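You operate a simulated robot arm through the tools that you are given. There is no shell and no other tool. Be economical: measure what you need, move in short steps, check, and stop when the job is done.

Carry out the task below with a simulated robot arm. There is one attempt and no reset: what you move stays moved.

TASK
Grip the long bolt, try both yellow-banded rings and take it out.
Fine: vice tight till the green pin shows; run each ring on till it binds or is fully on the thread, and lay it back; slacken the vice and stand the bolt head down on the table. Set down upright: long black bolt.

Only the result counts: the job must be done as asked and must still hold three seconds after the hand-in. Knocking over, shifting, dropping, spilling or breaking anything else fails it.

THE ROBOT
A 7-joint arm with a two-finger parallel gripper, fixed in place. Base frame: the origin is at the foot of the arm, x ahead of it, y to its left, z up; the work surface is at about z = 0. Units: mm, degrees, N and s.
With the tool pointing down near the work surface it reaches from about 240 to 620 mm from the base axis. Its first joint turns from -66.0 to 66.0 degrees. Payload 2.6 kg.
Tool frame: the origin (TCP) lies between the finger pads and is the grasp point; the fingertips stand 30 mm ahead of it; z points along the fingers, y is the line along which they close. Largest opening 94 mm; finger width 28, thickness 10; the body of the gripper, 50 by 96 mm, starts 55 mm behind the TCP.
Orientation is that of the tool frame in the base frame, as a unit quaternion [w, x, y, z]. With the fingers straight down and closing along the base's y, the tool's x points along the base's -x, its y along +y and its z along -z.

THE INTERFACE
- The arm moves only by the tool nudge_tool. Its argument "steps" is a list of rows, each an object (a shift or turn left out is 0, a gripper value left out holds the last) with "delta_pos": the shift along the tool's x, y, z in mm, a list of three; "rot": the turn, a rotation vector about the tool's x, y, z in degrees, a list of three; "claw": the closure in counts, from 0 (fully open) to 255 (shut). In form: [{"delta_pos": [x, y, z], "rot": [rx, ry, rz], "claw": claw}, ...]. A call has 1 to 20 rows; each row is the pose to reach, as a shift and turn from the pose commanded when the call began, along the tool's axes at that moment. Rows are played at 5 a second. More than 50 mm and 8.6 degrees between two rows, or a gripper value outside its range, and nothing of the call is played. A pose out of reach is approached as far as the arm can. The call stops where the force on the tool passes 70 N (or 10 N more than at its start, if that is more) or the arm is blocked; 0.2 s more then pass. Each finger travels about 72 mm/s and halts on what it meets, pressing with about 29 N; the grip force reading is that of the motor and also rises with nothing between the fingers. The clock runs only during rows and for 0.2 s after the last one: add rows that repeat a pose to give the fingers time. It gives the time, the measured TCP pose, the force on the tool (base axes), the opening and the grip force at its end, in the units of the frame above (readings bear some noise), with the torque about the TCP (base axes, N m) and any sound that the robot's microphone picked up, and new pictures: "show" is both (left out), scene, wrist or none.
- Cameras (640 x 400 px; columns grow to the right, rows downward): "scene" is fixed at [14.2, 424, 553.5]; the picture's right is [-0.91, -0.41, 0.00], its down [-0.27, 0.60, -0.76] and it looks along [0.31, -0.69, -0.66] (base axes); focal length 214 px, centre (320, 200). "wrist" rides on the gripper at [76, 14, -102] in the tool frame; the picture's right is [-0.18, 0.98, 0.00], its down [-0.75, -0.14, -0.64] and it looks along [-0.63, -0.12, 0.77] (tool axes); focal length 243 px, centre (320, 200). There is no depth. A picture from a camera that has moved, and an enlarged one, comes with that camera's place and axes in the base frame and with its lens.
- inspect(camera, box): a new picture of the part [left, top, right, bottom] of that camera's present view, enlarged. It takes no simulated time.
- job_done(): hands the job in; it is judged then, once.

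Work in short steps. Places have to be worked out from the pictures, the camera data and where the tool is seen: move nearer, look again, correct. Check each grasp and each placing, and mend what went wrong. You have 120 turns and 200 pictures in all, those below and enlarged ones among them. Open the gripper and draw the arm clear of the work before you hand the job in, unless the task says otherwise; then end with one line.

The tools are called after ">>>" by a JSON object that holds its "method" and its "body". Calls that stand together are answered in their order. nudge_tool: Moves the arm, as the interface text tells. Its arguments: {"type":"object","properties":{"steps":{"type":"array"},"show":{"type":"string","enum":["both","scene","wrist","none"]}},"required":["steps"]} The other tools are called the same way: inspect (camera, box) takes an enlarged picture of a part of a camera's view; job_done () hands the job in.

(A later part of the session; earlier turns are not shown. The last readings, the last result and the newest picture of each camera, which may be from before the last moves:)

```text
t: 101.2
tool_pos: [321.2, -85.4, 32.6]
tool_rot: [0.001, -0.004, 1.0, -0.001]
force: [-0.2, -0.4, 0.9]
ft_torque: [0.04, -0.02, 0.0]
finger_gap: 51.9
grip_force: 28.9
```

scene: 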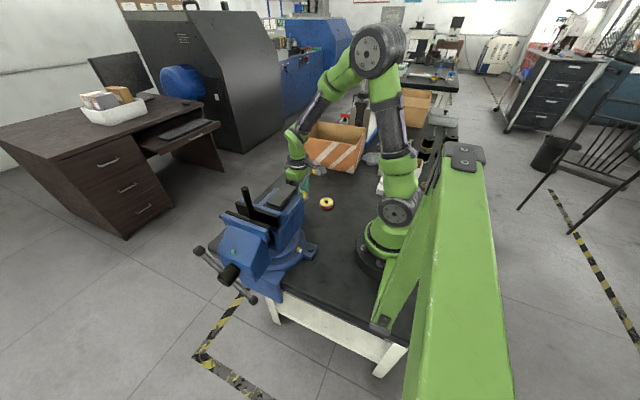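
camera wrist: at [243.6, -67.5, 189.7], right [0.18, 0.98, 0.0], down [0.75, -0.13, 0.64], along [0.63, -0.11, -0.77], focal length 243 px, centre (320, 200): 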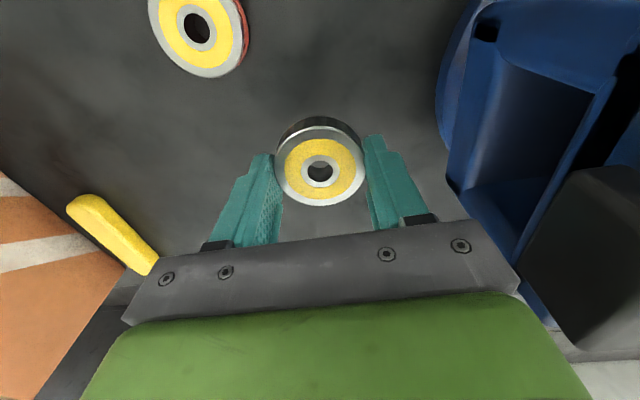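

Nearly at the grasp height and the weight is off. One more mm, then open and rise.

>>> {"method": "nudge_tool", "body": {"steps": [{"delta_pos": [0, 0, 0.8]}, {"delta_pos": [0, 0, 0.8], "claw": 100}, {"delta_pos": [0, 0, 0.8], "claw": 70}, {"delta_pos": [0, 0, 0.8], "claw": 40}, {"delta_pos": [0, 0, -20]}, {"delta_pos": [0, 0, -60]}, {"delta_pos": [0, 0, -100]}]}}

```text
t: 102.8
tool_pos: [321.2, -84.6, 129.7]
tool_rot: [0.0, -0.004, 1.0, -0.001]
force: [0.4, -0.4, 1.2]
ft_torque: [0.0, -0.02, 0.02]
finger_gap: 79.4
grip_force: 0.1
camera wrist: at [244.7, -69.8, 232.8], right [0.18, 0.98, 0.0], down [0.75, -0.13, 0.64], along [0.63, -0.11, -0.77], focal length 243 px, centre (320, 200)
```

scene: 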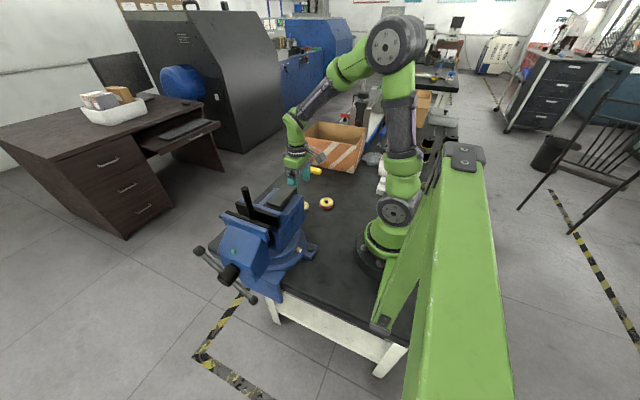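
wrist: 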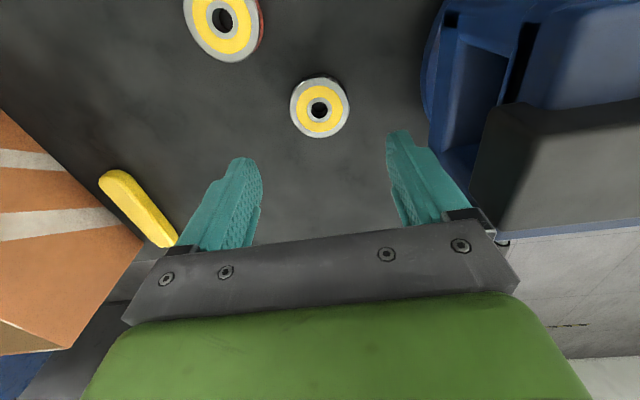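

Ring 2 lies back in place. Ring 1 is at about [244, -141.5]; I move over it, descend and squeeze once across y.

>>> {"method": "nudge_tool", "body": {"steps": [{"delta_pos": [38, -28, 0]}, {"delta_pos": [77, -57, 0]}, {"delta_pos": [77, -57, 30]}, {"delta_pos": [77, -57, 65]}, {"delta_pos": [77, -57, 88]}, {"delta_pos": [77, -57, 97]}, {"delta_pos": [77, -57, 97], "claw": 100}, {"delta_pos": [77, -57, 97], "claw": 125}, {"delta_pos": [77, -57, 97], "claw": 140}, {"delta_pos": [77, -57, 97], "claw": 140}], "show": "wrist"}}

```text
t: 105.0
tool_pos: [245.0, -143.2, 35.1]
tool_rot: [-0.001, -0.005, 1.0, -0.002]
force: [0.4, 0.0, 0.0]
ft_torque: [0.05, -0.01, 0.01]
finger_gap: 51.5
grip_force: 29.1
camera wrist: at [169.1, -128.2, 137.1], right [0.18, 0.98, 0.0], down [0.75, -0.13, 0.64], along [0.63, -0.11, -0.77], focal length 243 px, centre (320, 200)
```

wrist: 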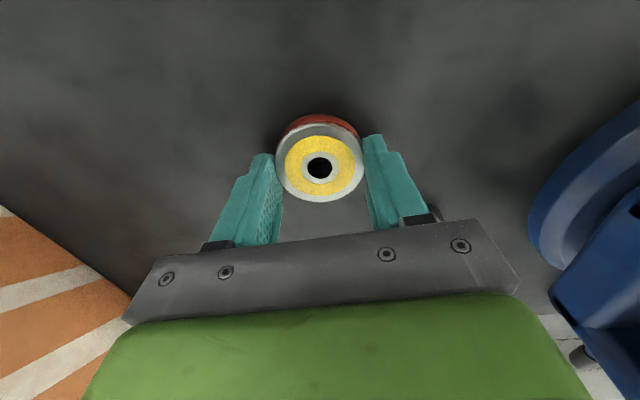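

Now the second squeeze at -90°, slightly lower.

>>> {"method": "nudge_tool", "body": {"steps": [{"claw": 60}, {"claw": 60, "rot": [0, 0, -8.5]}, {"delta_pos": [0, 0, 1.5], "rot": [0, 0, -17]}, {"delta_pos": [0, 0, 1.5], "rot": [0, 0, -25.5]}, {"delta_pos": [0, 0, 1.5], "rot": [0, 0, -34]}, {"delta_pos": [0, 0, 1.5], "rot": [0, 0, -42.5]}, {"delta_pos": [0, 0, 1.5], "rot": [0, 0, -51]}, {"delta_pos": [0, 0, 1.5], "rot": [0, 0, -59.5]}, {"delta_pos": [0, 0, 1.5], "rot": [0, 0, -68]}, {"delta_pos": [0, 0, 1.5], "rot": [0, 0, -76.5]}, {"delta_pos": [0, 0, 1.5], "rot": [0, 0, -85]}, {"delta_pos": [0, 0, 1.5], "rot": [0, 0, -90]}, {"delta_pos": [0, 0, 1.5], "rot": [0, 0, -90]}, {"delta_pos": [0, 0, 1.5], "rot": [0, 0, -90], "claw": 110}, {"delta_pos": [0, 0, 1.5], "rot": [0, 0, -90], "claw": 130}, {"delta_pos": [0, 0, 1.5], "rot": [0, 0, -90], "claw": 160}, {"delta_pos": [0, 0, 1.5], "rot": [0, 0, -90], "claw": 160}], "show": "wrist"}}

```text
t: 108.6
tool_pos: [243.9, -143.2, 34.3]
tool_rot: [0.001, 0.71, -0.704, 0.001]
force: [1.1, 1.1, -0.6]
ft_torque: [0.0, -0.06, -0.02]
finger_gap: 51.5
grip_force: 29.1
camera wrist: at [230.3, -217.9, 136.1], right [-0.98, 0.18, 0.0], down [0.13, 0.76, 0.64], along [0.11, 0.63, -0.77], focal length 243 px, centre (320, 200)
```

wrist: 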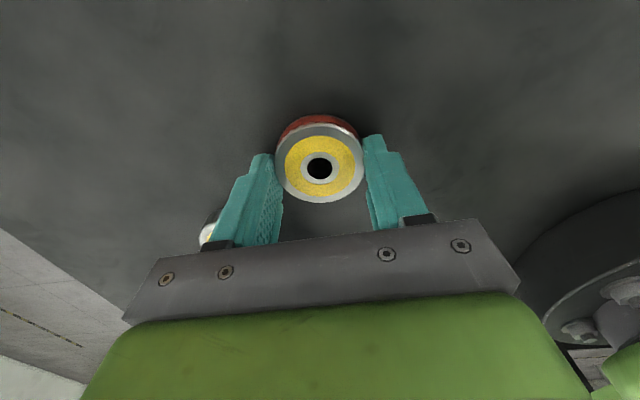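

Centred. I lift ring 1 and carry it over the bolt, turning to about -150° on the way for a maximum screwing range.

>>> {"method": "nudge_tool", "body": {"steps": [{"delta_pos": [0, 0, -20]}, {"delta_pos": [0, -12, -60]}, {"delta_pos": [0, -24, -105]}, {"delta_pos": [0, -36, -150]}, {"delta_pos": [0, -48, -194]}, {"delta_pos": [0, -60, -238]}, {"delta_pos": [0, -69, -280]}, {"delta_pos": [-20, -69, -306]}, {"delta_pos": [-60, -69, -306]}, {"delta_pos": [-105, -69, -306], "rot": [0, 0, -4]}, {"delta_pos": [-150, -69, -306], "rot": [0, 0, -12]}, {"delta_pos": [-195, -69, -306], "rot": [0, 0, -20]}, {"delta_pos": [-240, -69, -306], "rot": [0, 0, -28]}, {"delta_pos": [-280, -69, -306], "rot": [0, 0, -36]}, {"delta_pos": [-304.9, -69, -306], "rot": [0, 0, -44]}, {"delta_pos": [-304.9, -69, -306], "rot": [0, 0, -52]}, {"delta_pos": [-304.9, -69, -300], "rot": [0, 0, -58]}, {"delta_pos": [-304.9, -69, -290], "rot": [0, 0, -58]}, {"delta_pos": [-304.9, -69, -286], "rot": [0, 0, -58]}, {"delta_pos": [-304.9, -69, -286], "rot": [0, 0, -58]}]}}

>>> {"method": "inspect", "body": {"camera": "wrist", "box": [295, 145, 345, 185]}}

```text
t: 112.8
tool_pos: [311.0, 162.5, 317.4]
tool_rot: [0.001, 0.963, -0.271, 0.001]
force: [0.2, 0.5, -2.2]
ft_torque: [-0.02, 0.05, 0.03]
finger_gap: 51.6
grip_force: 29.1
camera wrist: at [368.9, 111.8, 419.9], right [-0.67, -0.74, 0.0], down [-0.57, 0.51, 0.64], along [-0.48, 0.43, -0.77], focal length 243 px, centre (320, 200)
```

scene: 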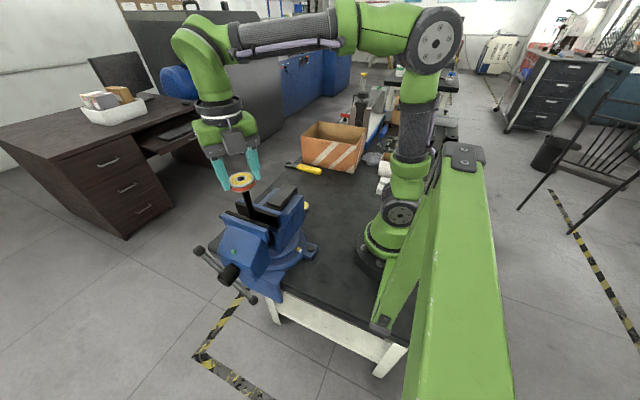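
wrist: 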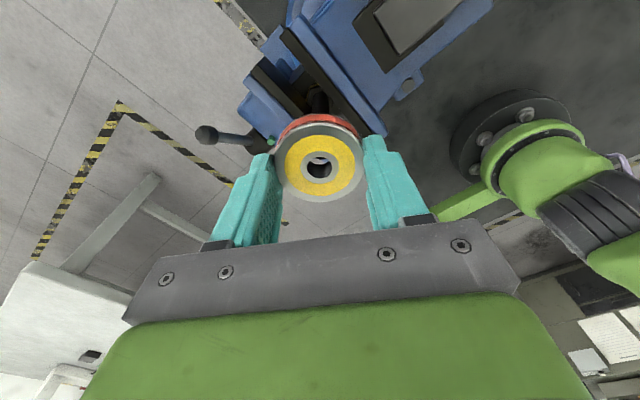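

```text
10.00 times, centred on (320, 165) of wrist
camera zoom: at [368.9, 111.8, 419.9], right [-0.67, -0.74, 0.0], down [-0.57, 0.51, 0.64], along [-0.48, 0.43, -0.77], focal length 2426 px, centre (320, 550)
```

zoom: 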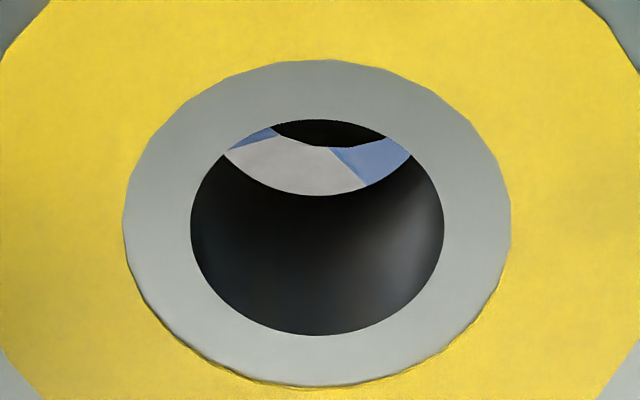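

Bolt seen through the bore is ~0.7 mm to tool +y and ~0.5 mm to tool -x. I correct that and lower to contact.

>>> {"method": "nudge_tool", "body": {"steps": [{"delta_pos": [-0.5, 0.75, 0]}, {"delta_pos": [-0.5, 0.75, 4]}, {"delta_pos": [-0.5, 0.75, 7]}, {"delta_pos": [-0.5, 0.75, 8.5]}, {"delta_pos": [-0.5, 0.75, 9.5]}, {"delta_pos": [-0.5, 0.75, 10.5]}, {"delta_pos": [-0.5, 0.75, 10.5]}], "show": "none"}}

>>> {"method": "inspect", "body": {"camera": "wrist", "box": [295, 145, 345, 185]}}

```text
t: 114.4
tool_pos: [309.1, 163.2, 308.5]
tool_rot: [-0.001, 0.963, -0.271, 0.002]
force: [0.8, 3.2, 22.0]
ft_torque: [0.13, -0.08, -0.04]
finger_gap: 52.0
grip_force: 29.2
```

```text
10.00 times, centred on (320, 165) of wrist
camera zoom: at [366.5, 112.2, 411.1], right [-0.67, -0.74, 0.0], down [-0.57, 0.51, 0.64], along [-0.47, 0.43, -0.77], focal length 2426 px, centre (320, 550)
```

zoom: 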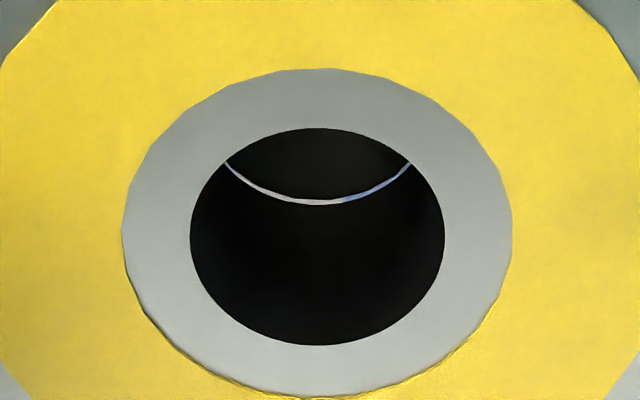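

Contact with an even gap again. I turn clockwise 85° with light following.

>>> {"method": "nudge_tool", "body": {"steps": [{"rot": [0, 0, 8.5]}, {"rot": [0, 0, 17]}, {"rot": [0, 0, 25.5]}, {"delta_pos": [0, 0, 0.2], "rot": [0, 0, 34]}, {"delta_pos": [0, 0, 0.4], "rot": [0, 0, 42.5]}, {"delta_pos": [0, 0, 0.6], "rot": [0, 0, 51]}, {"delta_pos": [0, 0, 0.8], "rot": [0, 0, 59.5]}, {"delta_pos": [0, 0, 1.0], "rot": [0, 0, 68]}, {"delta_pos": [0, 0, 1.3], "rot": [0, 0, 76.5]}, {"delta_pos": [0, 0, 1.6], "rot": [0, 0, 85]}], "show": "none"}}

```text
t: 116.6
tool_pos: [309.8, 161.4, 307.5]
tool_rot: [-0.002, -0.526, 0.851, -0.002]
force: [0.4, 4.8, -18.4]
ft_torque: [0.12, -0.08, 0.44]
finger_gap: 51.6
grip_force: 28.7
```

Engaged (pull -18 N) and a new torque of 0.44 N·m about z: it may be starting to bind. I relieve the pull and turn a little more, watching.

>>> {"method": "nudge_tool", "body": {"steps": [{"delta_pos": [0, 0, 1.5]}, {"delta_pos": [0, 0, 1.8], "rot": [0, 0, 8.5]}, {"delta_pos": [0, 0, 2.1], "rot": [0, 0, 17]}]}}

>>> {"method": "inspect", "body": {"camera": "scene", "box": [220, 160, 290, 220]}}

```text
t: 117.4
tool_pos: [311.1, 162.9, 306.6]
tool_rot: [0.002, -0.394, 0.919, 0.0]
force: [-2.3, 1.5, 6.3]
ft_torque: [0.02, 0.28, 0.5]
finger_gap: 53.3
grip_force: 28.9
camera wrist: at [246.8, 118.4, 408.4], right [-0.58, 0.81, 0.0], down [0.62, 0.45, 0.64], along [0.52, 0.38, -0.76], focal length 243 px, centre (320, 200)
```

scene: 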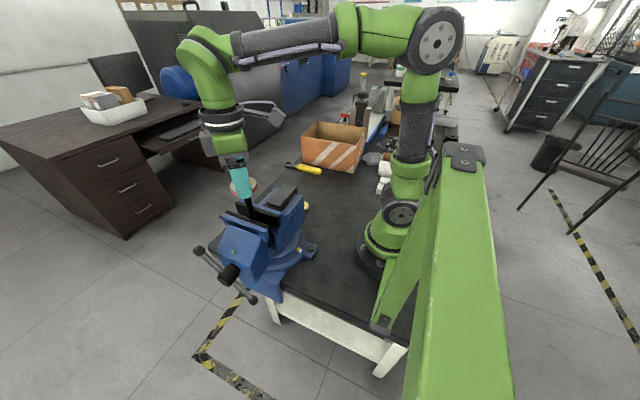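
wrist: 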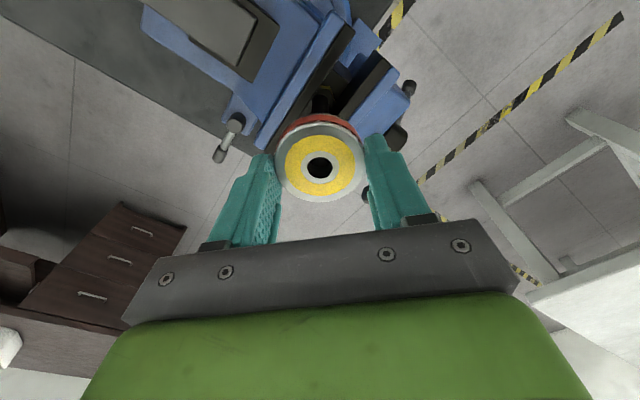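

```text
6.67 times, centred on (255, 190) of scene
camera zoom: at [14.2, 424.0, 553.5], right [-0.91, -0.41, 0.0], down [-0.27, 0.6, -0.76], along [0.31, -0.69, -0.66], focal length 1430 px, centre (753, 267)
```

zoom: 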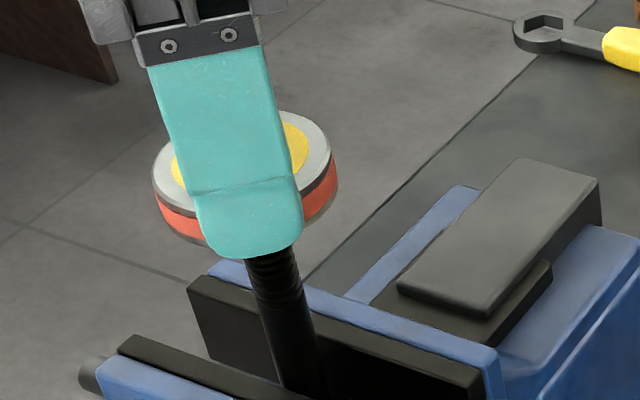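

Torque holds at 0.5 N·m and the ring no longer descends. I turn 25° more to confirm the bind.

>>> {"method": "nudge_tool", "body": {"steps": [{"rot": [0, 0, 8.5]}, {"rot": [0, 0, 17]}, {"rot": [0, 0, 25.5]}], "show": "wrist"}}

```text
t: 118.2
tool_pos: [310.6, 163.2, 303.9]
tool_rot: [0.0, -0.182, 0.983, -0.001]
force: [-0.1, 0.6, 2.0]
ft_torque: [0.04, 0.06, 0.61]
finger_gap: 53.5
grip_force: 28.6
camera wrist: at [233.7, 150.2, 406.6], right [-0.18, 0.98, 0.0], down [0.75, 0.14, 0.64], along [0.63, 0.11, -0.77], focal length 243 px, centre (320, 200)
```

wrist: 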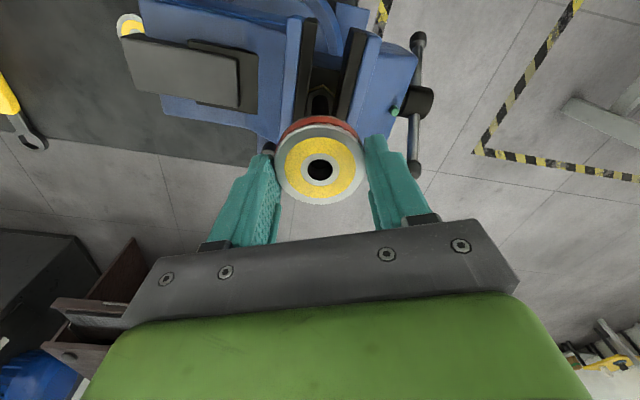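

Torque rises slowly (0.61) yet the ring may still creep. I keep turning 60° with slight lowering to find the real bind.

>>> {"method": "nudge_tool", "body": {"steps": [{"delta_pos": [0, 0, 0.2], "rot": [0, 0, 8.5]}, {"delta_pos": [0, 0, 0.4], "rot": [0, 0, 17]}, {"delta_pos": [0, 0, 0.6], "rot": [0, 0, 25.5]}, {"delta_pos": [0, 0, 0.8], "rot": [0, 0, 34]}, {"delta_pos": [0, 0, 1.0], "rot": [0, 0, 42.5]}, {"delta_pos": [0, 0, 1.2], "rot": [0, 0, 51]}, {"delta_pos": [0, 0, 1.4], "rot": [0, 0, 59.5]}], "show": "none"}}

>>> {"method": "inspect", "body": {"camera": "wrist", "box": [280, 125, 360, 205]}}

>>> {"method": "inspect", "body": {"camera": "scene", "box": [220, 160, 290, 220]}}

```text
t: 119.8
tool_pos: [310.1, 162.2, 303.3]
tool_rot: [0.001, 0.33, 0.944, -0.001]
force: [1.1, 2.8, 1.4]
ft_torque: [0.33, -0.08, 0.67]
finger_gap: 53.0
grip_force: 28.5
```

```text
5.00 times, centred on (320, 165) of wrist
camera zoom: at [258.7, 223.0, 405.3], right [0.76, 0.65, 0.0], down [0.5, -0.58, 0.64], along [0.42, -0.49, -0.77], focal length 1213 px, centre (320, 375)
```

zoom: 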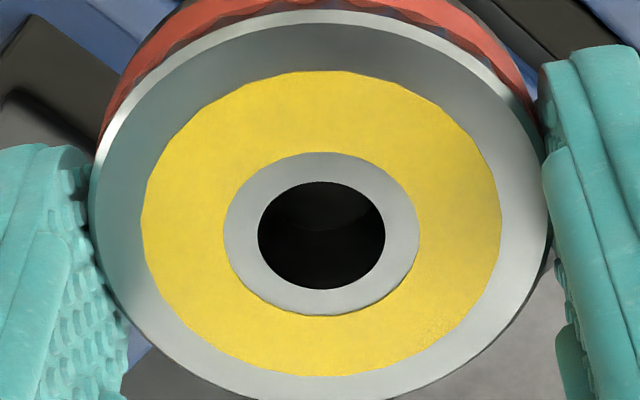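

```text
6.67 times, centred on (255, 190) of scene
camera zoom: at [14.2, 424.0, 553.5], right [-0.91, -0.41, 0.0], down [-0.27, 0.6, -0.76], along [0.31, -0.69, -0.66], focal length 1430 px, centre (753, 267)
```

zoom: 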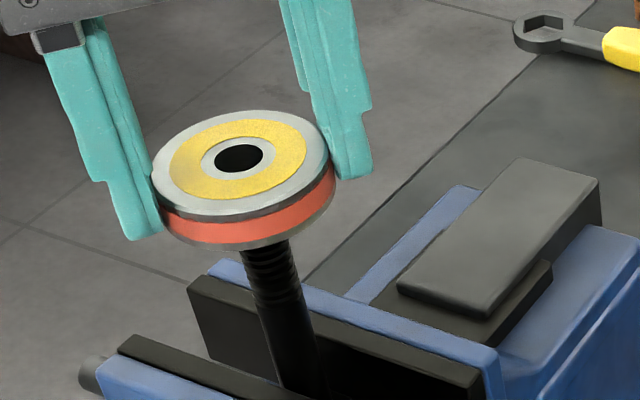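

Ring 1 sits only ~2 mm on: it binds (torque ~0.65 with the fingers slipping). Now I unscrew it while rising gently.

>>> {"method": "nudge_tool", "body": {"steps": [{"rot": [0, 0, -8.5]}, {"delta_pos": [0, 0, -0.2], "rot": [0, 0, -17]}, {"delta_pos": [0, 0, -0.5], "rot": [0, 0, -25.5]}, {"delta_pos": [0, 0, -0.8], "rot": [0, 0, -34]}, {"delta_pos": [0, 0, -1.1], "rot": [0, 0, -42.5]}, {"delta_pos": [0, 0, -1.4], "rot": [0, 0, -51]}, {"delta_pos": [0, 0, -1.7], "rot": [0, 0, -59.5]}, {"delta_pos": [0, 0, -2.0], "rot": [0, 0, -68]}, {"delta_pos": [0, 0, -2.3], "rot": [0, 0, -76.5]}, {"delta_pos": [0, 0, -2.6], "rot": [0, 0, -85]}, {"delta_pos": [0, 0, -2.9], "rot": [0, 0, -93.5]}, {"delta_pos": [0, 0, -3.2], "rot": [0, 0, -102]}], "show": "none"}}

```text
t: 122.4
tool_pos: [309.0, 163.3, 306.0]
tool_rot: [-0.001, -0.527, 0.85, -0.001]
force: [1.1, -3.8, 3.0]
ft_torque: [-0.3, -0.08, -0.05]
finger_gap: 52.8
grip_force: 28.9
```

Low torque and rising freely. I turn another -68° and then lift cautiously.

>>> {"method": "nudge_tool", "body": {"steps": [{"delta_pos": [0, 0, -0.4], "rot": [0, 0, -8.5]}, {"delta_pos": [0, 0, -0.8], "rot": [0, 0, -17]}, {"delta_pos": [0, 0, -1.2], "rot": [0, 0, -25.5]}, {"delta_pos": [0, 0, -1.6], "rot": [0, 0, -34]}, {"delta_pos": [0, 0, -2.0], "rot": [0, 0, -42.5]}, {"delta_pos": [0, 0, -2.4], "rot": [0, 0, -51]}, {"delta_pos": [0, 0, -2.8], "rot": [0, 0, -59.5]}, {"delta_pos": [0, 0, -3.2], "rot": [0, 0, -68]}], "show": "none"}}

>>> {"method": "inspect", "body": {"camera": "scene", "box": [220, 160, 290, 220]}}

```text
t: 124.2
tool_pos: [311.0, 162.5, 310.2]
tool_rot: [0.0, 0.912, -0.409, 0.001]
force: [-0.5, 1.1, -1.8]
ft_torque: [0.05, 0.01, 0.01]
finger_gap: 52.8
grip_force: 29.2
```

```text
6.67 times, centred on (255, 190) of scene
camera zoom: at [14.2, 424.0, 553.5], right [-0.91, -0.41, 0.0], down [-0.27, 0.6, -0.76], along [0.31, -0.69, -0.66], focal length 1430 px, centre (753, 267)
```

zoom: 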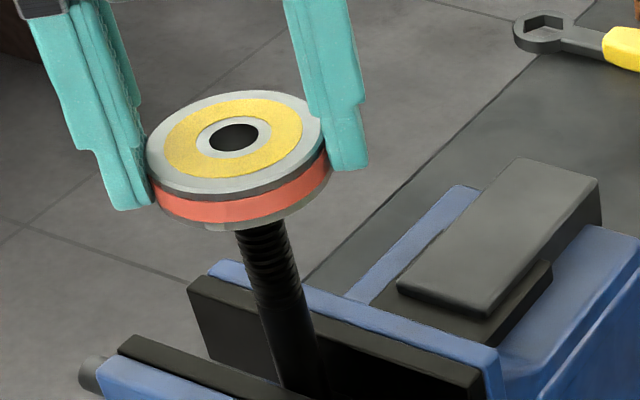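

It is free. I lift and carry ring 1 back to its place.

>>> {"method": "nudge_tool", "body": {"steps": [{"delta_pos": [0, 0, -10]}, {"delta_pos": [0, 0, -34]}, {"delta_pos": [23, 31.5, -34], "rot": [0, 0, 8.2]}, {"delta_pos": [46, 63, -34], "rot": [0, 0, 16.4]}, {"delta_pos": [69, 94.5, -34], "rot": [0, 0, 24.6]}, {"delta_pos": [92, 126, -34], "rot": [0, 0, 32.8]}, {"delta_pos": [115, 157.5, -34], "rot": [0, 0, 41]}, {"delta_pos": [138, 189, -34], "rot": [0, 0, 49.2]}, {"delta_pos": [161, 221, -34], "rot": [0, 0, 57.4]}, {"delta_pos": [183, 252, -34], "rot": [0, 0, 65.6]}, {"delta_pos": [183, 252, -10], "rot": [0, 0, 73.8]}, {"delta_pos": [183, 252, 30], "rot": [0, 0, 82]}, {"delta_pos": [183, 252, 70], "rot": [0, 0, 90.2]}, {"delta_pos": [183, 252, 110], "rot": [0, 0, 98.4]}, {"delta_pos": [183, 252, 150], "rot": [0, 0, 106.6]}, {"delta_pos": [183, 252, 190], "rot": [0, 0, 114.8]}, {"delta_pos": [183, 252, 220], "rot": [0, 0, 123]}, {"delta_pos": [183, 252, 220], "rot": [0, 0, 131]}, {"delta_pos": [183, 252, 220], "rot": [0, 0, 131]}], "show": "wrist"}}

```text
t: 128.2
tool_pos: [241.2, -141.9, 91.6]
tool_rot: [0.0, -0.004, 1.0, -0.001]
force: [-0.4, 0.1, -1.3]
ft_torque: [-0.01, -0.02, 0.01]
finger_gap: 52.8
grip_force: 28.9
camera wrist: at [164.8, -126.8, 193.8], right [0.18, 0.98, 0.0], down [0.75, -0.14, 0.64], along [0.63, -0.11, -0.77], focal length 243 px, centre (320, 200)
```

wrist: 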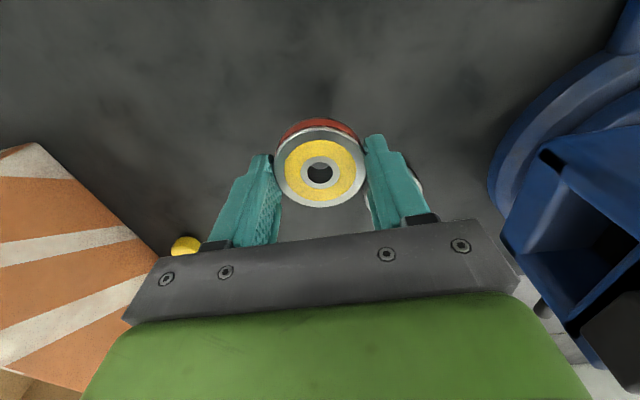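

I lower ring 1 onto the table, with small last steps, then open and rise.

>>> {"method": "nudge_tool", "body": {"steps": [{"delta_pos": [-2, -0.5, 25]}, {"delta_pos": [-2, -0.5, 45]}, {"delta_pos": [-2, -0.5, 53]}, {"delta_pos": [-2, -0.5, 56]}, {"delta_pos": [-2, -0.5, 57.5]}, {"delta_pos": [-2, -0.5, 58.5]}, {"delta_pos": [-2, -0.5, 58.5]}], "show": "none"}}

```text
t: 129.8
tool_pos: [243.7, -142.5, 33.2]
tool_rot: [-0.001, -0.005, 1.0, -0.001]
force: [0.3, -0.6, -1.3]
ft_torque: [-0.01, 0.0, 0.0]
finger_gap: 52.9
grip_force: 29.3
```

Still carrying its weight; I go down a little further until it touches.

>>> {"method": "nudge_tool", "body": {"steps": [{"delta_pos": [0, 0, 0.7]}, {"delta_pos": [0, 0, 1.4]}, {"delta_pos": [0, 0, 1.4]}], "show": "none"}}

```text
t: 130.6
tool_pos: [243.8, -142.7, 30.2]
tool_rot: [0.001, -0.005, 1.0, 0.0]
force: [-1.3, 0.4, 2.7]
ft_torque: [0.01, 0.11, 0.02]
finger_gap: 52.9
grip_force: 28.8
```

Contact (+2.7 N). I open slowly and rise.

>>> {"method": "nudge_tool", "body": {"steps": [{"claw": 105}, {"claw": 85}, {"claw": 60}, {"claw": 40}, {"delta_pos": [0, 0, -20]}, {"delta_pos": [0, 0, -65]}, {"delta_pos": [0, 0, -110]}, {"delta_pos": [0, 0, -155]}, {"delta_pos": [-20, 10, -200]}, {"delta_pos": [-40, 40, -230]}]}}

```text
refused: row 9 steps farther than a row can; nothing moved
```

Row 9 was too long; I shorten it.

>>> {"method": "nudge_tool", "body": {"steps": [{"claw": 105}, {"claw": 85}, {"claw": 60}, {"claw": 40}, {"delta_pos": [0, 0, -20]}, {"delta_pos": [0, 0, -65]}, {"delta_pos": [0, 0, -110]}, {"delta_pos": [0, 0, -155]}, {"delta_pos": [-15, 10, -195]}, {"delta_pos": [-35, 35, -225]}]}}

```text
t: 132.8
tool_pos: [276.8, -103.7, 253.7]
tool_rot: [0.0, -0.005, 1.0, -0.001]
force: [0.0, 0.0, 0.4]
ft_torque: [-0.02, -0.01, 0.01]
finger_gap: 79.3
grip_force: 0.0
camera wrist: at [200.7, -89.7, 356.7], right [0.18, 0.98, 0.0], down [0.75, -0.13, 0.64], along [0.63, -0.11, -0.77], focal length 243 px, centre (320, 200)
```

scene: 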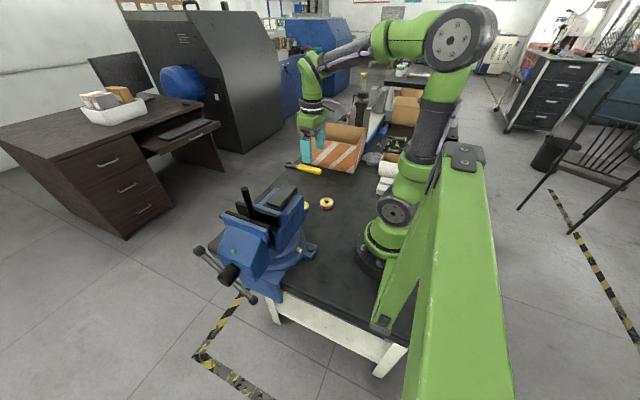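
wrist: 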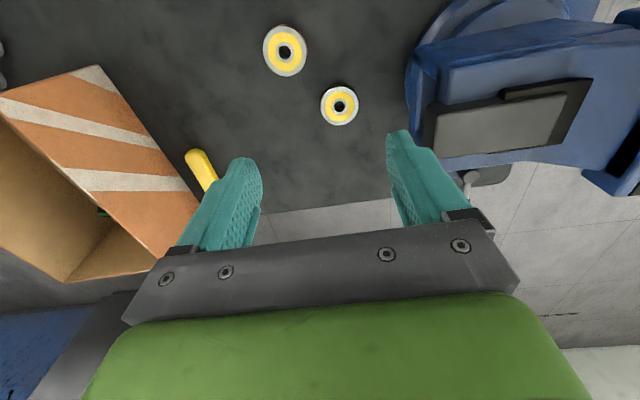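

Both rings lie back in place. Now the vice handle: I zoom to find the bar's present position.

>>> {"method": "inspect", "body": {"camera": "scene", "box": [180, 180, 320, 310]}}

```text
3.08 times, centred on (250, 245) of scene
camera zoom: at [14.2, 424.0, 553.5], right [-0.91, -0.41, 0.0], down [-0.27, 0.6, -0.76], along [0.31, -0.69, -0.66], focal length 660 px, centre (535, 62)
```

zoom: 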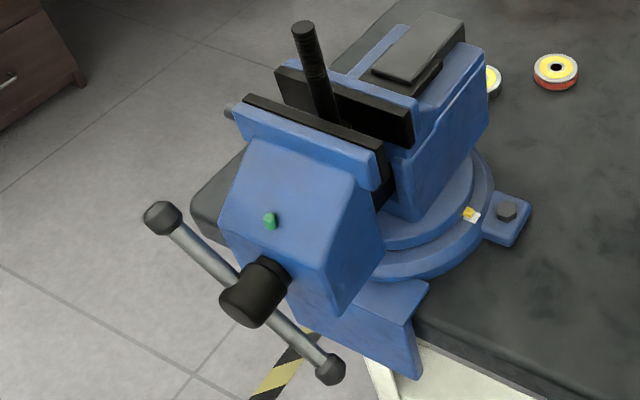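

The bar stands at ~52° with the +x knob at about [357, 281, 175]. I go high over to the handle, turning the hand +90° and closing the fingers.

>>> {"method": "nudge_tool", "body": {"steps": [{"delta_pos": [0, 0, -45], "claw": 120}, {"delta_pos": [0, 0, -90], "claw": 255}, {"delta_pos": [-5, 10, -130]}, {"delta_pos": [-10, 53, -130], "rot": [0, 0, 8]}, {"delta_pos": [-15, 96, -130], "rot": [0, 0, 16]}, {"delta_pos": [-20, 139, -130], "rot": [0, 0, 24]}, {"delta_pos": [-25, 182, -130], "rot": [0, 0, 32]}, {"delta_pos": [-30, 225, -130], "rot": [0, 0, 40]}, {"delta_pos": [-33, 268, -130], "rot": [0, 0, 48]}, {"delta_pos": [-36, 311, -130], "rot": [0, 0, 56]}, {"delta_pos": [-39, 354, -130], "rot": [0, 0, 64]}, {"delta_pos": [-39, 388, -130], "rot": [0, 0, 72]}, {"delta_pos": [-39, 388, -130], "rot": [0, 0, 80]}, {"delta_pos": [-39, 388, -100], "rot": [0, 0, 88]}, {"delta_pos": [-39, 388, -60], "rot": [0, 0, 90]}, {"delta_pos": [-39, 388, -15], "rot": [0, 0, 90]}, {"delta_pos": [-39, 388, 20], "rot": [0, 0, 90]}, {"delta_pos": [-39, 388, 20], "rot": [0, 0, 90]}]}}

```text
t: 136.6
tool_pos: [315.8, 280.6, 231.9]
tool_rot: [0.0, 0.704, 0.71, -0.001]
force: [0.5, 0.0, 0.4]
ft_torque: [-0.06, -0.04, 0.0]
finger_gap: 0.1
grip_force: 28.7
camera wrist: at [329.2, 358.6, 334.6], right [0.98, -0.18, 0.0], down [-0.14, -0.75, 0.64], along [-0.11, -0.63, -0.77], focal length 243 px, centre (320, 200)
```

scene: 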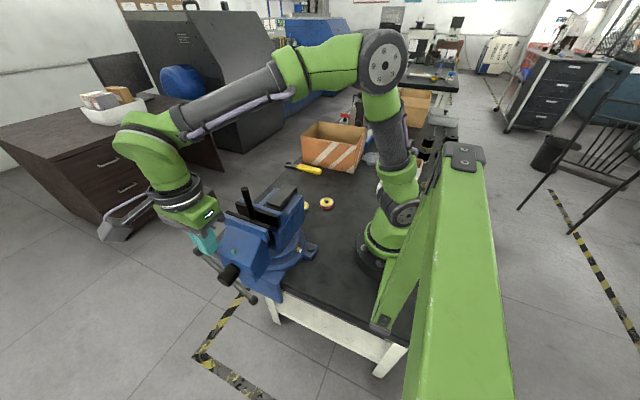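
wrist: 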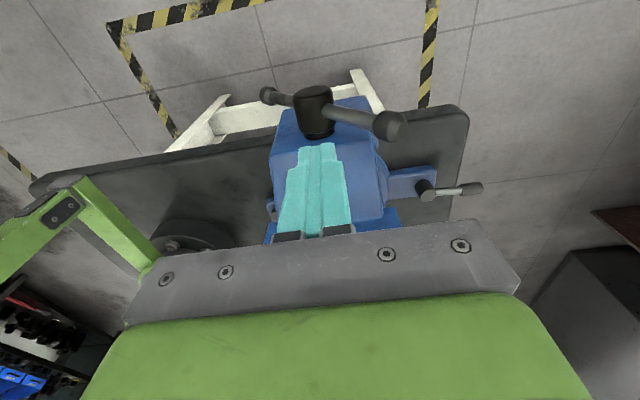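

Bar y≈284. I lower on the -x side of the upper bar half and push it toward +x and down, along the arc.

>>> {"method": "nudge_tool", "body": {"steps": [{"delta_pos": [4, -1, 20]}, {"delta_pos": [4, -1, 46]}, {"delta_pos": [4, 8, 48]}, {"delta_pos": [4, 14, 50]}, {"delta_pos": [4, 19, 52]}, {"delta_pos": [4, 24, 57]}, {"delta_pos": [4, 29, 63]}, {"delta_pos": [4, 33, 69]}], "show": "wrist"}}

>>> {"method": "inspect", "body": {"camera": "scene", "box": [180, 180, 320, 310]}}

```text
t: 138.4
tool_pos: [349.0, 285.2, 165.8]
tool_rot: [0.0, 0.703, 0.712, 0.002]
force: [-3.5, 4.1, 12.2]
ft_torque: [0.02, -0.01, -0.01]
finger_gap: 0.4
grip_force: 28.9
camera wrist: at [361.5, 362.7, 269.2], right [0.98, -0.17, 0.0], down [-0.14, -0.76, 0.64], along [-0.11, -0.63, -0.77], focal length 243 px, centre (320, 200)
```

wrist: 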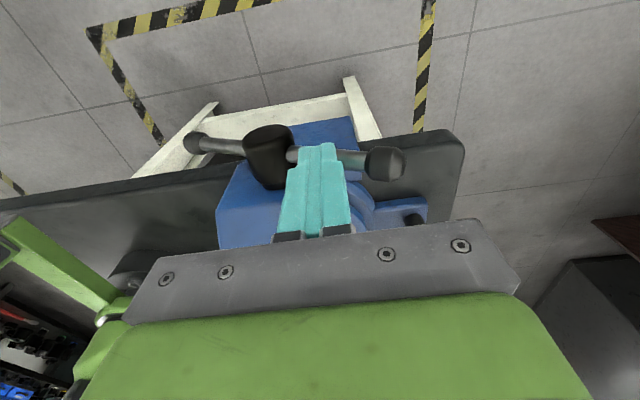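

```text
3.08 times, centred on (250, 245) of scene
camera zoom: at [14.2, 424.0, 553.5], right [-0.91, -0.41, 0.0], down [-0.27, 0.6, -0.76], along [0.31, -0.69, -0.66], focal length 660 px, centre (535, 62)
```

zoom: 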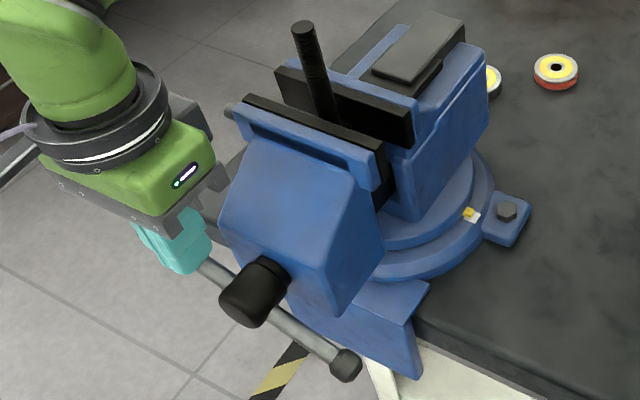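

The pin has gone in and the bar is at ~25°. I keep pushing down to just below horizontal to free the bolt fully.

>>> {"method": "nudge_tool", "body": {"steps": [{"delta_pos": [0, 3, 7]}, {"delta_pos": [0, 6, 14]}, {"delta_pos": [0, 8, 21]}, {"delta_pos": [0, 9, 28]}, {"delta_pos": [0, 9, 36]}, {"delta_pos": [0, 8, 44]}], "show": "none"}}

>>> {"method": "inspect", "body": {"camera": "scene", "box": [180, 180, 320, 310]}}

```text
t: 139.8
tool_pos: [355.2, 284.9, 119.5]
tool_rot: [0.0, 0.704, 0.711, -0.002]
force: [1.4, 1.8, 3.5]
ft_torque: [0.09, 0.01, -0.02]
finger_gap: 0.0
grip_force: 29.3
```

```text
3.08 times, centred on (250, 245) of scene
camera zoom: at [14.2, 424.0, 553.5], right [-0.91, -0.41, 0.0], down [-0.27, 0.6, -0.76], along [0.31, -0.69, -0.66], focal length 660 px, centre (535, 62)
```

zoom: 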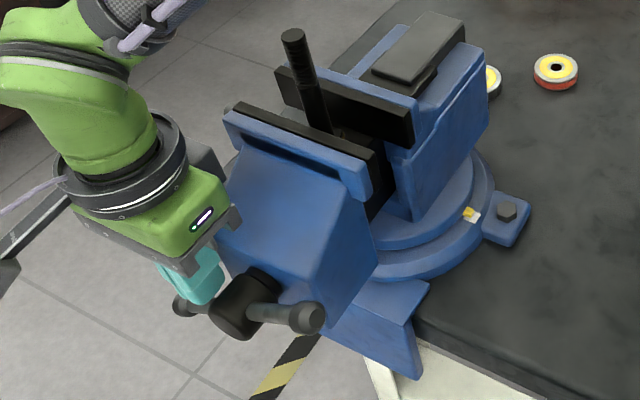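

The vice is slack and the jaw backed off; the bolt leans slightly toward the moving jaw. I retreat up, turn the hand back and look from above the bolt.

>>> {"method": "nudge_tool", "body": {"steps": [{"delta_pos": [0, 0, -30]}, {"delta_pos": [0, 0, -75]}, {"delta_pos": [0, 0, -120]}, {"delta_pos": [0, 0, -165]}, {"delta_pos": [0, 0, -210]}, {"delta_pos": [0, 0, -240], "rot": [0, 0, -8.5]}, {"delta_pos": [-20, -8, -240], "rot": [0, 0, -17], "claw": 110}, {"delta_pos": [-40, -16, -240], "rot": [0, 0, -25.5]}, {"delta_pos": [-60, -24, -240], "rot": [0, 0, -34]}, {"delta_pos": [-80, -32, -240], "rot": [0, 0, -42.5]}, {"delta_pos": [-100, -40, -240], "rot": [0, 0, -51]}, {"delta_pos": [-123, -45, -240], "rot": [0, 0, -59.5]}, {"delta_pos": [-123, -45, -240], "rot": [0, 0, -68]}, {"delta_pos": [-123, -45, -240], "rot": [0, 0, -76.5]}, {"delta_pos": [-123, -45, -240], "rot": [0, 0, -85]}, {"delta_pos": [-123, -45, -240], "rot": [0, 0, -89.5]}, {"delta_pos": [-123, -45, -240], "rot": [0, 0, -89.5]}]}}

>>> {"method": "inspect", "body": {"camera": "wrist", "box": [240, 20, 400, 200]}}

>>> {"method": "inspect", "body": {"camera": "scene", "box": [210, 170, 300, 250]}}

```text
t: 143.4
tool_pos: [310.5, 162.9, 362.2]
tool_rot: [0.0, -0.002, 1.0, -0.001]
force: [0.4, 0.8, 0.0]
ft_torque: [0.0, 0.02, -0.01]
finger_gap: 53.5
grip_force: 0.0
camera wrist: at [234.3, 177.8, 463.3], right [0.18, 0.98, 0.0], down [0.75, -0.14, 0.64], along [0.63, -0.12, -0.77], focal length 243 px, centre (320, 200)
```

scene: 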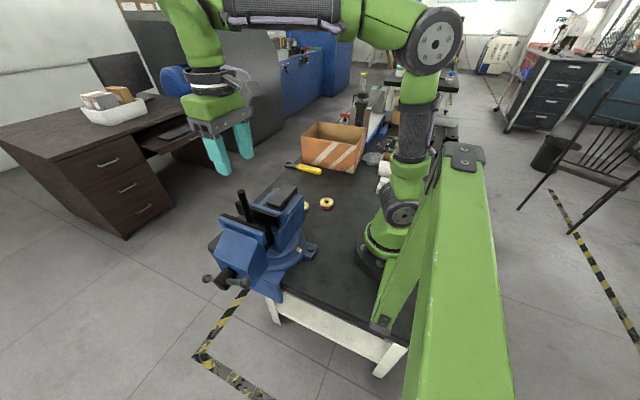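
wrist: 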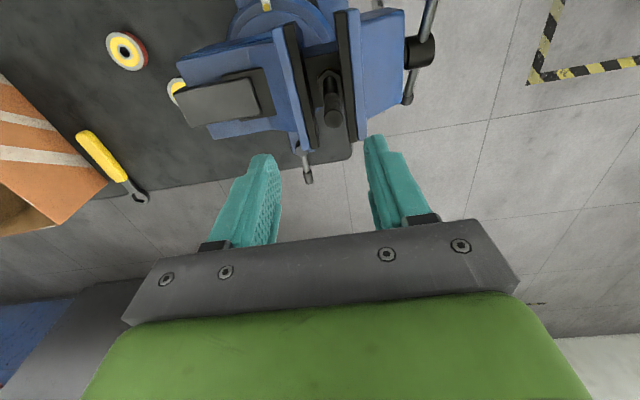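

```text
2.22 times, centred on (320, 110) of wrist
camera zoom: at [234.3, 177.8, 463.3], right [0.18, 0.98, 0.0], down [0.75, -0.14, 0.64], along [0.63, -0.12, -0.77], focal length 539 px, centre (320, 400)
```

zoom: 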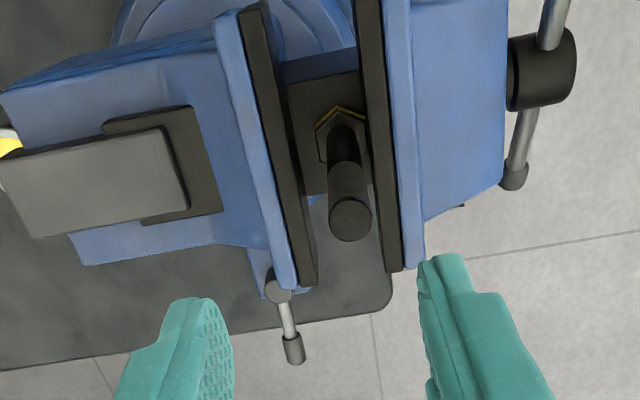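

```text
5.00 times, centred on (255, 210) of scene
camera zoom: at [14.2, 424.0, 553.5], right [-0.91, -0.41, 0.0], down [-0.27, 0.6, -0.76], along [0.31, -0.69, -0.66], focal length 1072 px, centre (645, 150)
```

zoom: 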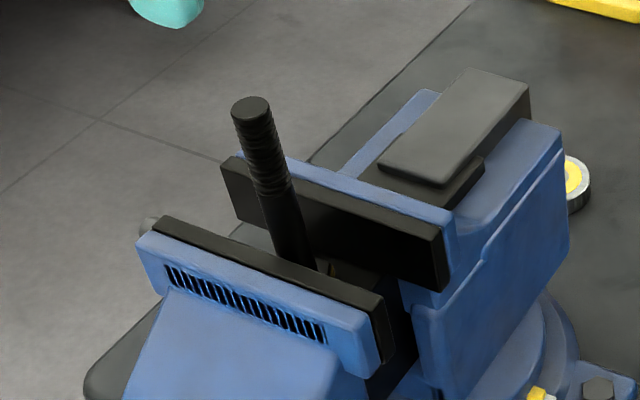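

The bolt stands upright at about [309, 174], near the moving jaw. I line up, descend around the shank above the jaws (tips z≈216), and close along y.

>>> {"method": "nudge_tool", "body": {"steps": [{"delta_pos": [1, 11.3, 0]}, {"delta_pos": [1, 11.3, 35]}, {"delta_pos": [1, 11.3, 70]}, {"delta_pos": [1, 11.3, 100]}, {"delta_pos": [1, 11.3, 116]}, {"delta_pos": [1, 11.3, 116]}]}}

```text
t: 144.8
tool_pos: [309.7, 174.4, 244.0]
tool_rot: [0.0, 0.0, 1.0, -0.001]
force: [0.4, 0.1, 0.6]
ft_torque: [0.0, 0.04, -0.06]
finger_gap: 53.5
grip_force: 0.1
camera wrist: at [233.7, 189.6, 346.8], right [0.18, 0.98, 0.0], down [0.75, -0.14, 0.64], along [0.63, -0.12, -0.77], focal length 243 px, centre (320, 200)
```

scene: 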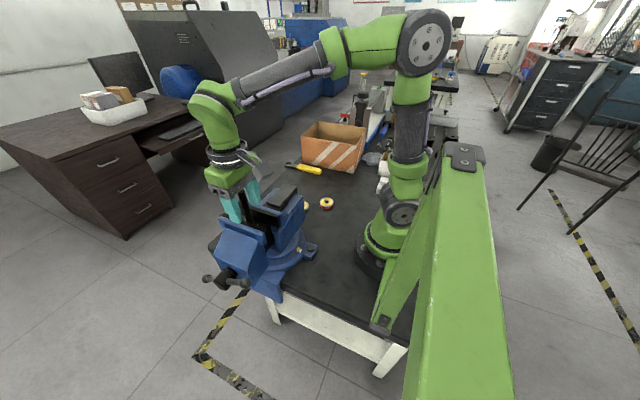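
wrist: 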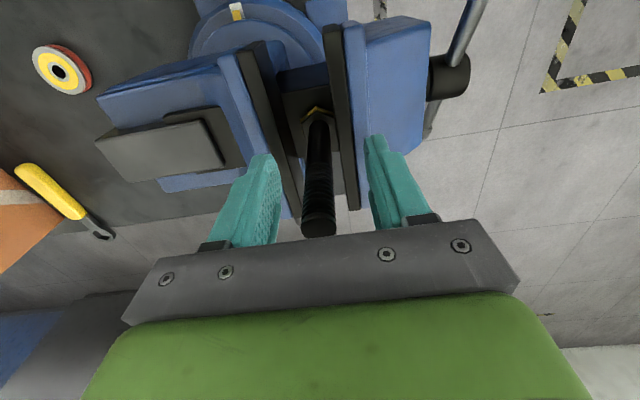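

The shank is between the fingers. I close and then lift a little to test.

>>> {"method": "nudge_tool", "body": {"steps": [{"claw": 180}, {"claw": 230}, {"claw": 255}, {"claw": 255}, {"claw": 255}, {"delta_pos": [0, 0, -8]}, {"delta_pos": [0, 0, -20]}]}}

>>> {"method": "inspect", "body": {"camera": "wrist", "box": [240, 60, 400, 260]}}

```text
t: 146.4
tool_pos: [310.4, 174.4, 264.7]
tool_rot: [0.0, 0.001, 1.0, -0.001]
force: [0.2, -2.2, -1.3]
ft_torque: [-0.28, -0.04, -0.01]
finger_gap: 15.2
grip_force: 29.3
camera wrist: at [234.0, 189.7, 367.5], right [0.18, 0.98, 0.0], down [0.75, -0.14, 0.64], along [0.63, -0.12, -0.77], focal length 243 px, centre (320, 200)
```

scene: 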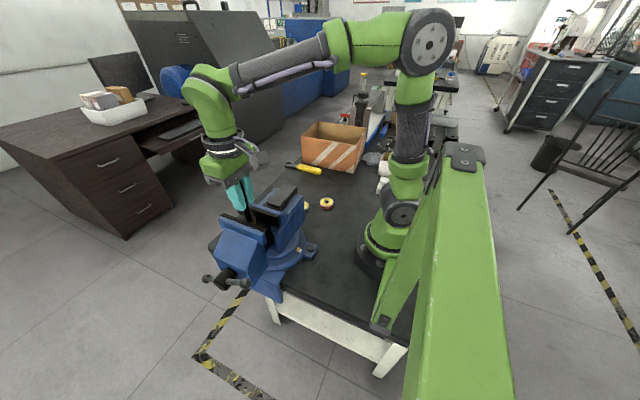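
wrist: 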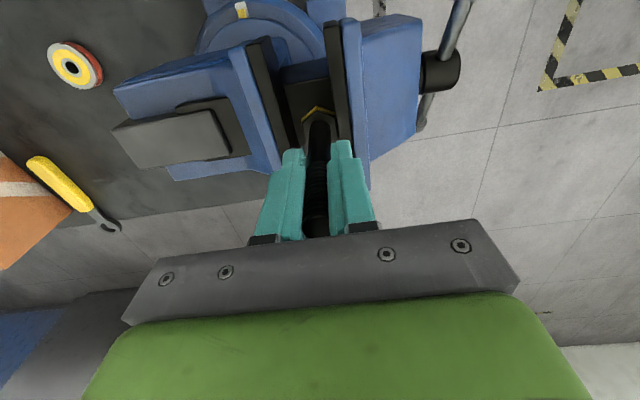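

```text
2.00 times, centred on (320, 160) of wrist
camera zoom: at [234.0, 189.7, 367.5], right [0.18, 0.98, 0.0], down [0.75, -0.14, 0.64], along [0.63, -0.12, -0.77], focal length 485 px, centre (320, 280)
```

zoom: 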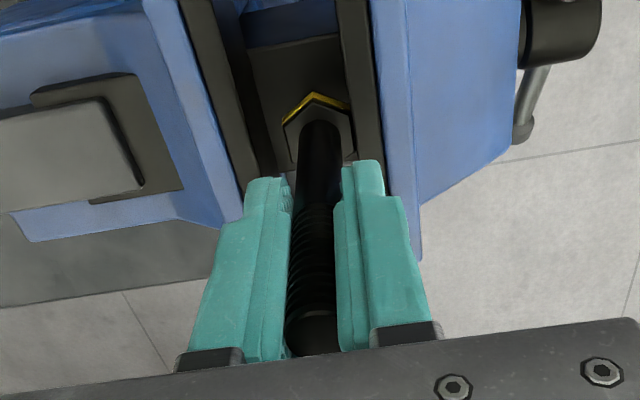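

Held (15.2 mm). I keep lifting straight up until the head clears the jaws.

>>> {"method": "nudge_tool", "body": {"steps": [{"delta_pos": [0, 0, -15]}, {"delta_pos": [0, 0, -30]}, {"delta_pos": [0, 0, -50]}, {"delta_pos": [0, 0, -75]}, {"delta_pos": [0, 0, -100]}, {"delta_pos": [0, 0, -120]}]}}

>>> {"method": "inspect", "body": {"camera": "scene", "box": [190, 110, 300, 240]}}

```text
t: 147.8
tool_pos: [309.0, 172.9, 388.8]
tool_rot: [0.0, 0.0, 1.0, -0.001]
force: [0.2, 0.0, -1.9]
ft_torque: [-0.01, -0.03, -0.02]
finger_gap: 15.4
grip_force: 28.9
camera wrist: at [233.4, 188.1, 489.8], right [0.18, 0.98, 0.0], down [0.75, -0.14, 0.64], along [0.63, -0.12, -0.77], focal length 243 px, centre (320, 200)
```

scene: 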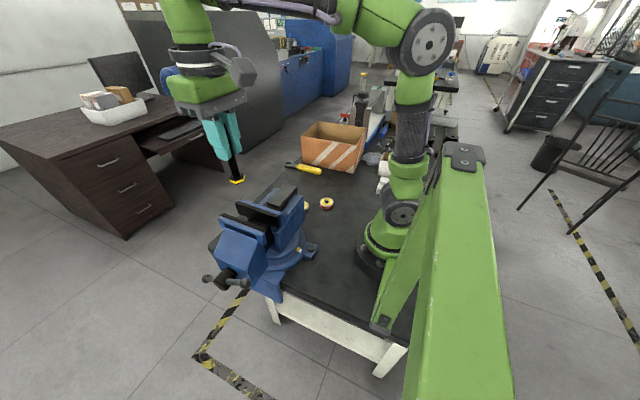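
wrist: 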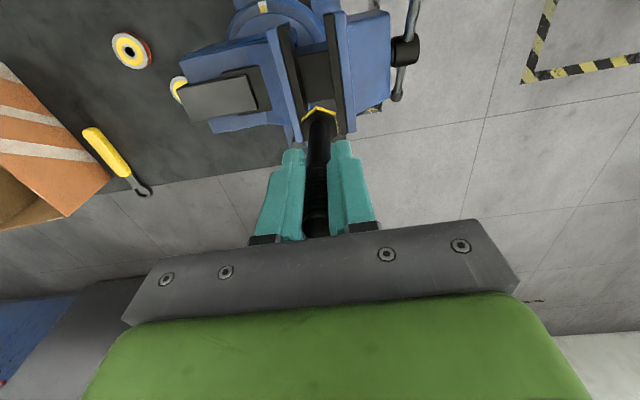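

```text
3.08 times, centred on (245, 175) of scene
camera zoom: at [14.2, 424.0, 553.5], right [-0.91, -0.41, 0.0], down [-0.27, 0.6, -0.76], along [0.31, -0.69, -0.66], focal length 660 px, centre (551, 277)
```

zoom: 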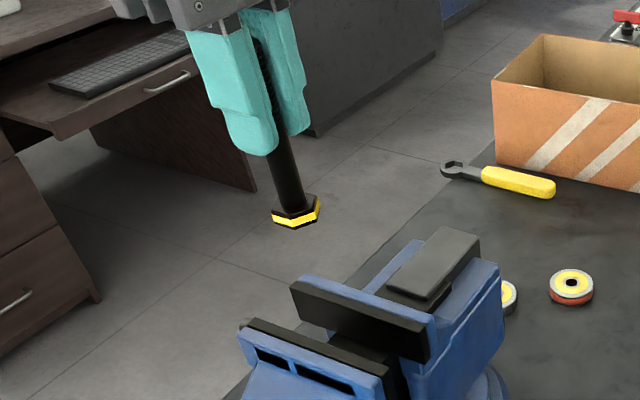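

The head bottom is ~94 mm below the TCP, clear and vertical. I carry the bolt to a free table spot near [345, -195] and lower to just above the surface.

>>> {"method": "nudge_tool", "body": {"steps": [{"delta_pos": [-4, -46, 0]}, {"delta_pos": [-9, -92, 0]}, {"delta_pos": [-13, -138, 0]}, {"delta_pos": [-18, -184, 0]}, {"delta_pos": [-22, -230, 0]}, {"delta_pos": [-27, -276, 0]}, {"delta_pos": [-31, -322, 0]}, {"delta_pos": [-36, -367, 0]}, {"delta_pos": [-36, -367, 40]}, {"delta_pos": [-36, -367, 85]}, {"delta_pos": [-36, -367, 130]}, {"delta_pos": [-36, -367, 175]}, {"delta_pos": [-36, -367, 215]}, {"delta_pos": [-36, -367, 245]}, {"delta_pos": [-36, -367, 260]}, {"delta_pos": [-36, -367, 260]}]}}

>>> {"method": "inspect", "body": {"camera": "scene", "box": [260, 110, 380, 230]}}

```text
t: 151.2
tool_pos: [345.0, -193.0, 124.7]
tool_rot: [0.0, -0.001, 1.0, -0.001]
force: [-0.6, -0.6, -1.7]
ft_torque: [-0.03, 0.04, -0.04]
finger_gap: 15.6
grip_force: 29.0
camera wrist: at [269.4, -177.2, 227.9], right [0.18, 0.98, 0.0], down [0.75, -0.14, 0.64], along [0.63, -0.12, -0.77], focal length 243 px, centre (320, 200)
```

scene: 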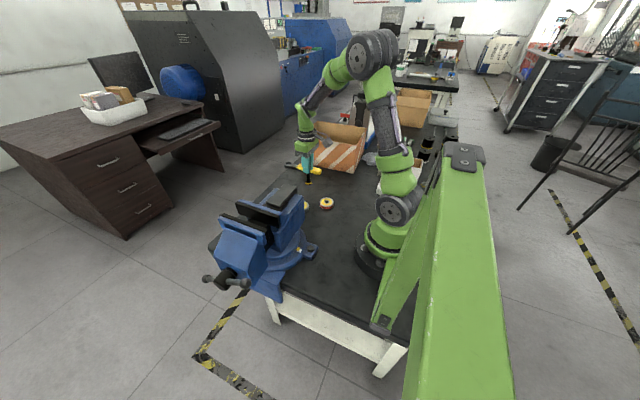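
wrist: 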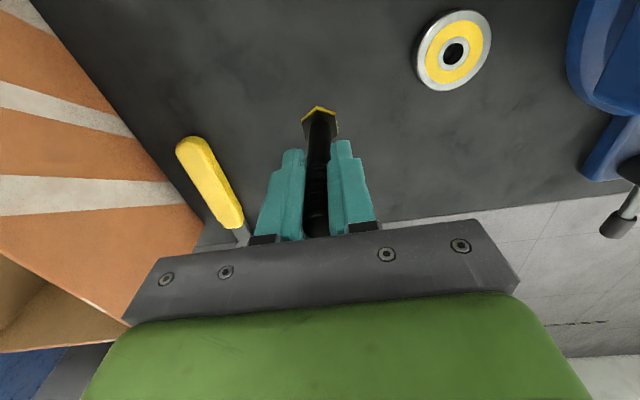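

```text
3.33 times, centred on (320, 170) of scene
camera zoom: at [14.3, 424.0, 553.5], right [-0.91, -0.41, 0.0], down [-0.27, 0.6, -0.76], along [0.31, -0.69, -0.66], focal length 715 px, centre (320, 300)
```

zoom: 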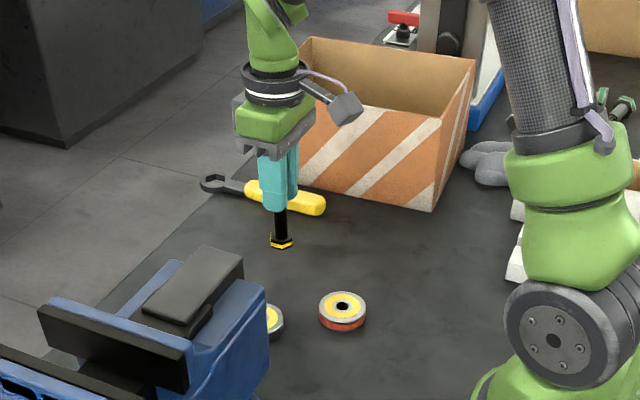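

Clear of everything. I lower in small steps to contact.

>>> {"method": "nudge_tool", "body": {"steps": [{"delta_pos": [0, 0, 12]}, {"delta_pos": [0, 0, 20]}, {"delta_pos": [0, 0, 23]}, {"delta_pos": [0, 0, 25]}, {"delta_pos": [0, 0, 26.5]}, {"delta_pos": [0, 0, 26.5]}], "show": "none"}}

```text
t: 152.6
tool_pos: [345.4, -193.9, 99.2]
tool_rot: [0.0, 0.0, 1.0, 0.0]
force: [0.2, -0.3, -1.9]
ft_torque: [-0.02, -0.01, 0.02]
finger_gap: 15.3
grip_force: 29.5
```

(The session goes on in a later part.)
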